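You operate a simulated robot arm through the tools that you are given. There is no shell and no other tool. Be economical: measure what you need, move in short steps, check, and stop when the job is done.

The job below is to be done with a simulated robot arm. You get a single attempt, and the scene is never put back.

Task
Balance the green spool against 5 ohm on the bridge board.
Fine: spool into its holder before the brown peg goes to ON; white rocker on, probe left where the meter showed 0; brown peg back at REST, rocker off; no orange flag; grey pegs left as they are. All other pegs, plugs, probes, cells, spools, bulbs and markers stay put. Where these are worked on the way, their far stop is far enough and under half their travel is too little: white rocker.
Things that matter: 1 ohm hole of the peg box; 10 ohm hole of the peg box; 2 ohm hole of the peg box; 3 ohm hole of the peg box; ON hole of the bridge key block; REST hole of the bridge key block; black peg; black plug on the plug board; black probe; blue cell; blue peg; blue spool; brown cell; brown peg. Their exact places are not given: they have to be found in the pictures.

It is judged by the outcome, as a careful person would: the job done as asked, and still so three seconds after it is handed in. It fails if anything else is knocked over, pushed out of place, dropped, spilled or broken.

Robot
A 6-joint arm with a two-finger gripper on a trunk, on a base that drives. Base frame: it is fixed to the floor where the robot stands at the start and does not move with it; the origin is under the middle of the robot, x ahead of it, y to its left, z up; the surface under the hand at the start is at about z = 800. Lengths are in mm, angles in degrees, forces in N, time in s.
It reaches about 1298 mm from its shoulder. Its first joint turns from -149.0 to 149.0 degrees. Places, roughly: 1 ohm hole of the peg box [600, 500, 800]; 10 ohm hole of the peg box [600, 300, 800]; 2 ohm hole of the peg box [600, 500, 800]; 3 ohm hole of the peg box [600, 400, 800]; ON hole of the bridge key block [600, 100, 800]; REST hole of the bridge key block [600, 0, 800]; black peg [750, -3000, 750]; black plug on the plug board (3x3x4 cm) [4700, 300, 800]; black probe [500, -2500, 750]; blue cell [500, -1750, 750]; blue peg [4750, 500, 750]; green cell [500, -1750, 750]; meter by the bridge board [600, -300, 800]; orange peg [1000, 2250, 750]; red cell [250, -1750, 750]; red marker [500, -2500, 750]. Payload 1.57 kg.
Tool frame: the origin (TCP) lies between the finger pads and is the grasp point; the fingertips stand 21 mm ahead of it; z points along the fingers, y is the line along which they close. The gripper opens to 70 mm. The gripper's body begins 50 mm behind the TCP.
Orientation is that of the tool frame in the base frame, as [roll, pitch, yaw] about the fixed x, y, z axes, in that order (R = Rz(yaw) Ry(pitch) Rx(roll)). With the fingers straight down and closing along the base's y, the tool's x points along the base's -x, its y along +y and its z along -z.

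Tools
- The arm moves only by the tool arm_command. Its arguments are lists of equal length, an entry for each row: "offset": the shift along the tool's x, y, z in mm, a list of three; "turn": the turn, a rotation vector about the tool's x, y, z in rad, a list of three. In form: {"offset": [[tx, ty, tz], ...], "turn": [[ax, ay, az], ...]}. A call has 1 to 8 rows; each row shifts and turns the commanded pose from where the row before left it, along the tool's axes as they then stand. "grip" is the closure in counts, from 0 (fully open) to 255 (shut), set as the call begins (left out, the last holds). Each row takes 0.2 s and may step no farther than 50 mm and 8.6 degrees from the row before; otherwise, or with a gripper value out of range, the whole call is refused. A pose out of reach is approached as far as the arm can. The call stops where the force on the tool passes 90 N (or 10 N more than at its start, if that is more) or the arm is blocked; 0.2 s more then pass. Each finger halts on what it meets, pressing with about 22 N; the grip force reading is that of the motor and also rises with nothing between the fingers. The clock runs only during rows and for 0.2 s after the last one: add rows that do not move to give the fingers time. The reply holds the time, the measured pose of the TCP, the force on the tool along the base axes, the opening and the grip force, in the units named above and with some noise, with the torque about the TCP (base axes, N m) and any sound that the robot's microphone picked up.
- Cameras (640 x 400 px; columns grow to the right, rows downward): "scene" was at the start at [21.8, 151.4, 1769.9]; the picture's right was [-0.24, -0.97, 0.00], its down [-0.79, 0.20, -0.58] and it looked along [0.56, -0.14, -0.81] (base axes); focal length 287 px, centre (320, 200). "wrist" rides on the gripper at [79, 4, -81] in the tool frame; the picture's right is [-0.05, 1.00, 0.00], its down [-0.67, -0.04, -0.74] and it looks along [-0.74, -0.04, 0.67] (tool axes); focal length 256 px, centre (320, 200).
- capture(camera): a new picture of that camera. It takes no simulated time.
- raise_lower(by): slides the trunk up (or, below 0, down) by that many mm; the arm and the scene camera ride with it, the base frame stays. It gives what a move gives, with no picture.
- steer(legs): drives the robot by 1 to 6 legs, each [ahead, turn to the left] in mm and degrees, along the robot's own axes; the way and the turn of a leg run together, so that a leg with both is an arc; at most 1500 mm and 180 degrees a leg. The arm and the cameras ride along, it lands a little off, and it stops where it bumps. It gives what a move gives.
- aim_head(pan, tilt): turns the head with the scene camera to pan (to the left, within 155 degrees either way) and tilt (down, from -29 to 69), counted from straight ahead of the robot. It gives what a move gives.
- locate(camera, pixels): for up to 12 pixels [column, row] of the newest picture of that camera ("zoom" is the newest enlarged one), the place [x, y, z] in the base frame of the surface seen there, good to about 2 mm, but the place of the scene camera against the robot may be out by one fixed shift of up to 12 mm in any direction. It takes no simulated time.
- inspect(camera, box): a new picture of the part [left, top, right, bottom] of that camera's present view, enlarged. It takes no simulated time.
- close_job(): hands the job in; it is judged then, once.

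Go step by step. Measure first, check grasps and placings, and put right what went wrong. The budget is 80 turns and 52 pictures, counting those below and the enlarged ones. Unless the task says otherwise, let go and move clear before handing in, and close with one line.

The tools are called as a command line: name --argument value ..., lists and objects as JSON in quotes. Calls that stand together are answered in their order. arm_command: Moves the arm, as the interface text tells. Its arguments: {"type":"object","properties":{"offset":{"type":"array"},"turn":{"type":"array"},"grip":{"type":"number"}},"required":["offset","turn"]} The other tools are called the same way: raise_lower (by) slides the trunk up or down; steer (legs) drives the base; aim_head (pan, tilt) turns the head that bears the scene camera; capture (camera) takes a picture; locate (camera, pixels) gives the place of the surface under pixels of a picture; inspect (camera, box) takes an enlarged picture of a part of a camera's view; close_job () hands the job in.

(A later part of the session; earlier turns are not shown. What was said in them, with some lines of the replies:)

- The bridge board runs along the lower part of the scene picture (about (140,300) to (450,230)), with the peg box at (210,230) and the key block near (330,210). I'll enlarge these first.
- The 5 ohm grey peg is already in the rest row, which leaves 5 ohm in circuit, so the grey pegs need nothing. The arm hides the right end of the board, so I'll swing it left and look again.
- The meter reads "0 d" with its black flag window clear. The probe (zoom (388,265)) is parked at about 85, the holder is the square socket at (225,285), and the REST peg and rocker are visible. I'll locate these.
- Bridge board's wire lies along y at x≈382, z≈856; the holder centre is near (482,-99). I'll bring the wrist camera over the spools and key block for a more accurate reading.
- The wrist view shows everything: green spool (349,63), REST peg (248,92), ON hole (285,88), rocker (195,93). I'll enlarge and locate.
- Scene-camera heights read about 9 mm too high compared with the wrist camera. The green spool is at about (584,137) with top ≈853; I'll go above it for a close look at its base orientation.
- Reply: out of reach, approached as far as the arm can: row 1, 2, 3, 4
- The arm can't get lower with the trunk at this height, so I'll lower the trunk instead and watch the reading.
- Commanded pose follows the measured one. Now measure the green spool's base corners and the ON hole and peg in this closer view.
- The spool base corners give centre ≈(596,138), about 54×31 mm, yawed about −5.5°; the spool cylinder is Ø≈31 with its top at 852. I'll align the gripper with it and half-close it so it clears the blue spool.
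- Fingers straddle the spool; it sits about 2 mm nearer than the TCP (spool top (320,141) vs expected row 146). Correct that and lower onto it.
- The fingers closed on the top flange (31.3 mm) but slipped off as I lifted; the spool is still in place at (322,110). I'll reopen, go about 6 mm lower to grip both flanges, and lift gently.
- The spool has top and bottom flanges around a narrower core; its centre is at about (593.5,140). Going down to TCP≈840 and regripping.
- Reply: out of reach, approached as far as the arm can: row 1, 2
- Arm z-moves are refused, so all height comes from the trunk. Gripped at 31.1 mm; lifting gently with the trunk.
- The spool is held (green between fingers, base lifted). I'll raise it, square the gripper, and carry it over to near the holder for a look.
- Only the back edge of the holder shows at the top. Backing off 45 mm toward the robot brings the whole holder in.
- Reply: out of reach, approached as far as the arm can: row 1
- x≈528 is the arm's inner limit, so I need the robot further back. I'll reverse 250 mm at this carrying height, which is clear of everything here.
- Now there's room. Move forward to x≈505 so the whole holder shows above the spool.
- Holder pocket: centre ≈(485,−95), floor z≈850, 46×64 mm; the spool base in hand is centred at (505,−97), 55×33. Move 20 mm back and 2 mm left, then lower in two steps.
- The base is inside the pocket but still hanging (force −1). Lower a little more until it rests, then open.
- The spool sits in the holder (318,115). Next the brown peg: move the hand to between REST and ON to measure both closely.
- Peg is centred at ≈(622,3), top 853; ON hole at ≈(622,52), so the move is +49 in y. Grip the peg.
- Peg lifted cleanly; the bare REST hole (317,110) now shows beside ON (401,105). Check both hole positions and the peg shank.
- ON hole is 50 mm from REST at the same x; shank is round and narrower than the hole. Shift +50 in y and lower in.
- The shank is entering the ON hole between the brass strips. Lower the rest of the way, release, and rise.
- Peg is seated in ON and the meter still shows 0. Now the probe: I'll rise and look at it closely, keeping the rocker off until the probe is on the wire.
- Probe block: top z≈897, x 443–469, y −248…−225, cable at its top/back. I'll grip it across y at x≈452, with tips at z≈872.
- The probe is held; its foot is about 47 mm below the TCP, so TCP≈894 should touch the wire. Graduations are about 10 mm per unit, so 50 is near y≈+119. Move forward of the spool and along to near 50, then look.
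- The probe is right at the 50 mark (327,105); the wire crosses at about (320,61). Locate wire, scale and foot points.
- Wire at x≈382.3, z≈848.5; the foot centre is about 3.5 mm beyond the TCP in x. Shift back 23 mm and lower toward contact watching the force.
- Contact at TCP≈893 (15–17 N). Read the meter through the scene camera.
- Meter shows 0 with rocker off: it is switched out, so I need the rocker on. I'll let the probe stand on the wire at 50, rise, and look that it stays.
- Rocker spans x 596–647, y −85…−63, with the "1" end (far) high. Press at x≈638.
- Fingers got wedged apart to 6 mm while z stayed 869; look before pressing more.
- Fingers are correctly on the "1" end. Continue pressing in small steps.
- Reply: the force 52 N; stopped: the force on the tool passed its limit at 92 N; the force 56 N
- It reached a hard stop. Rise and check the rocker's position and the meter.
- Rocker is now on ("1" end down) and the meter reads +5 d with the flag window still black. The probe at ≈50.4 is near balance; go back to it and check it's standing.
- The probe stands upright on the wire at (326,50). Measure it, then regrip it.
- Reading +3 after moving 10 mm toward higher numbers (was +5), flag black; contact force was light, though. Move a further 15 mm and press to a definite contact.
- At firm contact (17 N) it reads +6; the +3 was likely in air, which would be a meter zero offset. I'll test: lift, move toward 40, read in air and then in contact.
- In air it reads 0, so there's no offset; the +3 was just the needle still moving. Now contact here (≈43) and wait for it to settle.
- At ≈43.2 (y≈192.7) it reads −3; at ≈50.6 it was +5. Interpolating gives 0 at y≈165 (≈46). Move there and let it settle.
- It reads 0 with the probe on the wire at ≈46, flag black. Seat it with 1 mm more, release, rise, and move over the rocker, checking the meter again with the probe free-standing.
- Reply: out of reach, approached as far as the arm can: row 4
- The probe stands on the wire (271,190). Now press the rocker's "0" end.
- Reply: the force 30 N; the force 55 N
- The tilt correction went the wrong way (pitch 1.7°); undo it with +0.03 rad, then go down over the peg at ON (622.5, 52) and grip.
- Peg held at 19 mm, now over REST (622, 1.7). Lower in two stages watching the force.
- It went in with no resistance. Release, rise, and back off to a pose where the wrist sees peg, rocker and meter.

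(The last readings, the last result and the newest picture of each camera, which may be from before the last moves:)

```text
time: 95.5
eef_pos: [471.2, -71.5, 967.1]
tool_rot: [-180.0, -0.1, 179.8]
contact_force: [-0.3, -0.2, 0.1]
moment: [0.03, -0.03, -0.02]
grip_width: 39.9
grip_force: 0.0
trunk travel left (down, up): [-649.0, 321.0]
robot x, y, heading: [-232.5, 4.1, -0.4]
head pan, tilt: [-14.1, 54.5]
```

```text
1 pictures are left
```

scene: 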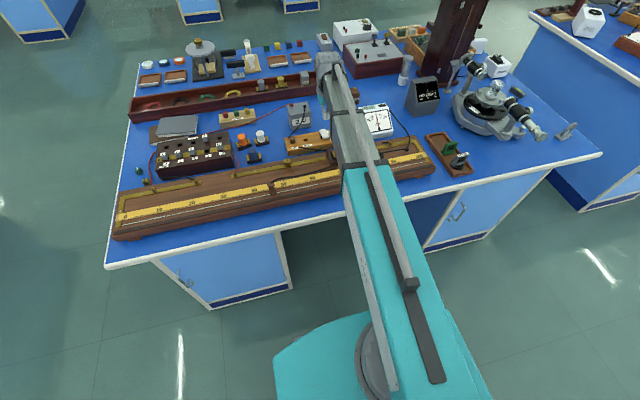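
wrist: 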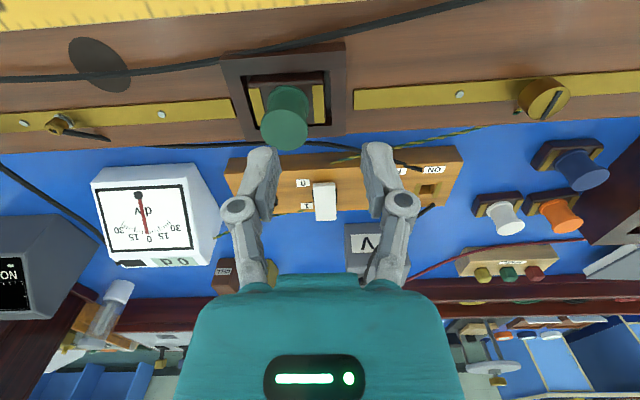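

ON is empty, spool and meter fine (0, flag black); the peg at REST is behind the right finger. Check the rocker's tilt by locating both ends.

locate --camera "wrist" --pixels '[[324, 184], [324, 188], [324, 195], [324, 205], [324, 213], [324, 218]]'

arm_command --offset '[[0, -45, 0], [0, -45, 0], [0, -45, 0], [0, 0, 0]]' --turn '[[0, 0, 0], [0, 0, 0], [0, 0, 0], [0, 0, 0]]'

inspect --camera "scene" --box '[250, 110, 370, 210]'

```text
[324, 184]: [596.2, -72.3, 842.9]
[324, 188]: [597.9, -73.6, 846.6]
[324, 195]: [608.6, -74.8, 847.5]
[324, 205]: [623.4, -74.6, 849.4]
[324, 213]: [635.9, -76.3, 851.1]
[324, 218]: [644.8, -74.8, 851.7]
```

```text
time: 96.5
eef_pos: [470.5, -206.9, 966.6]
tool_rot: [179.9, -0.1, 179.8]
contact_force: [0.5, 0.2, -0.4]
moment: [0.04, -0.01, 0.02]
grip_width: 39.8
grip_force: 0.0
trunk travel left (down, up): [-649.0, 321.0]
robot x, y, heading: [-234.5, -0.8, -0.1]
head pan, tilt: [-14.1, 54.5]
```

```text
4.00 times, centred on (310, 160) of scene
```

zoom: 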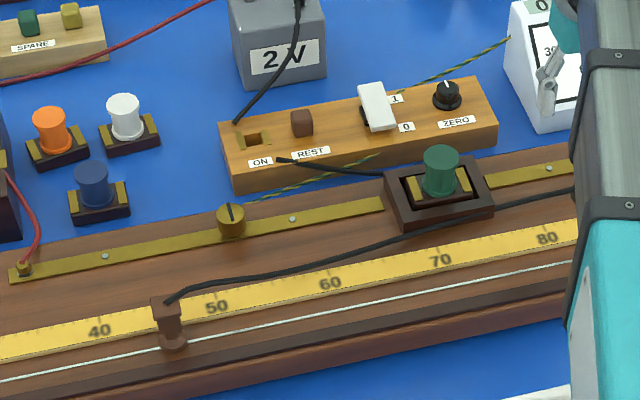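

The last picture shows the peg in REST, the rocker's "0" end down, the spool in its holder and the probe standing on the wire near 46. The hand is clear, so I'm handing in.

close_job

```text
The job is handed in.
```

The green spool balances against 5 ohm with the probe at about 46 on the scale, where the meter read 0. The probe is left standing there, the brown peg is back at REST and the rocker is off. The meter's flag window was black at every reading.
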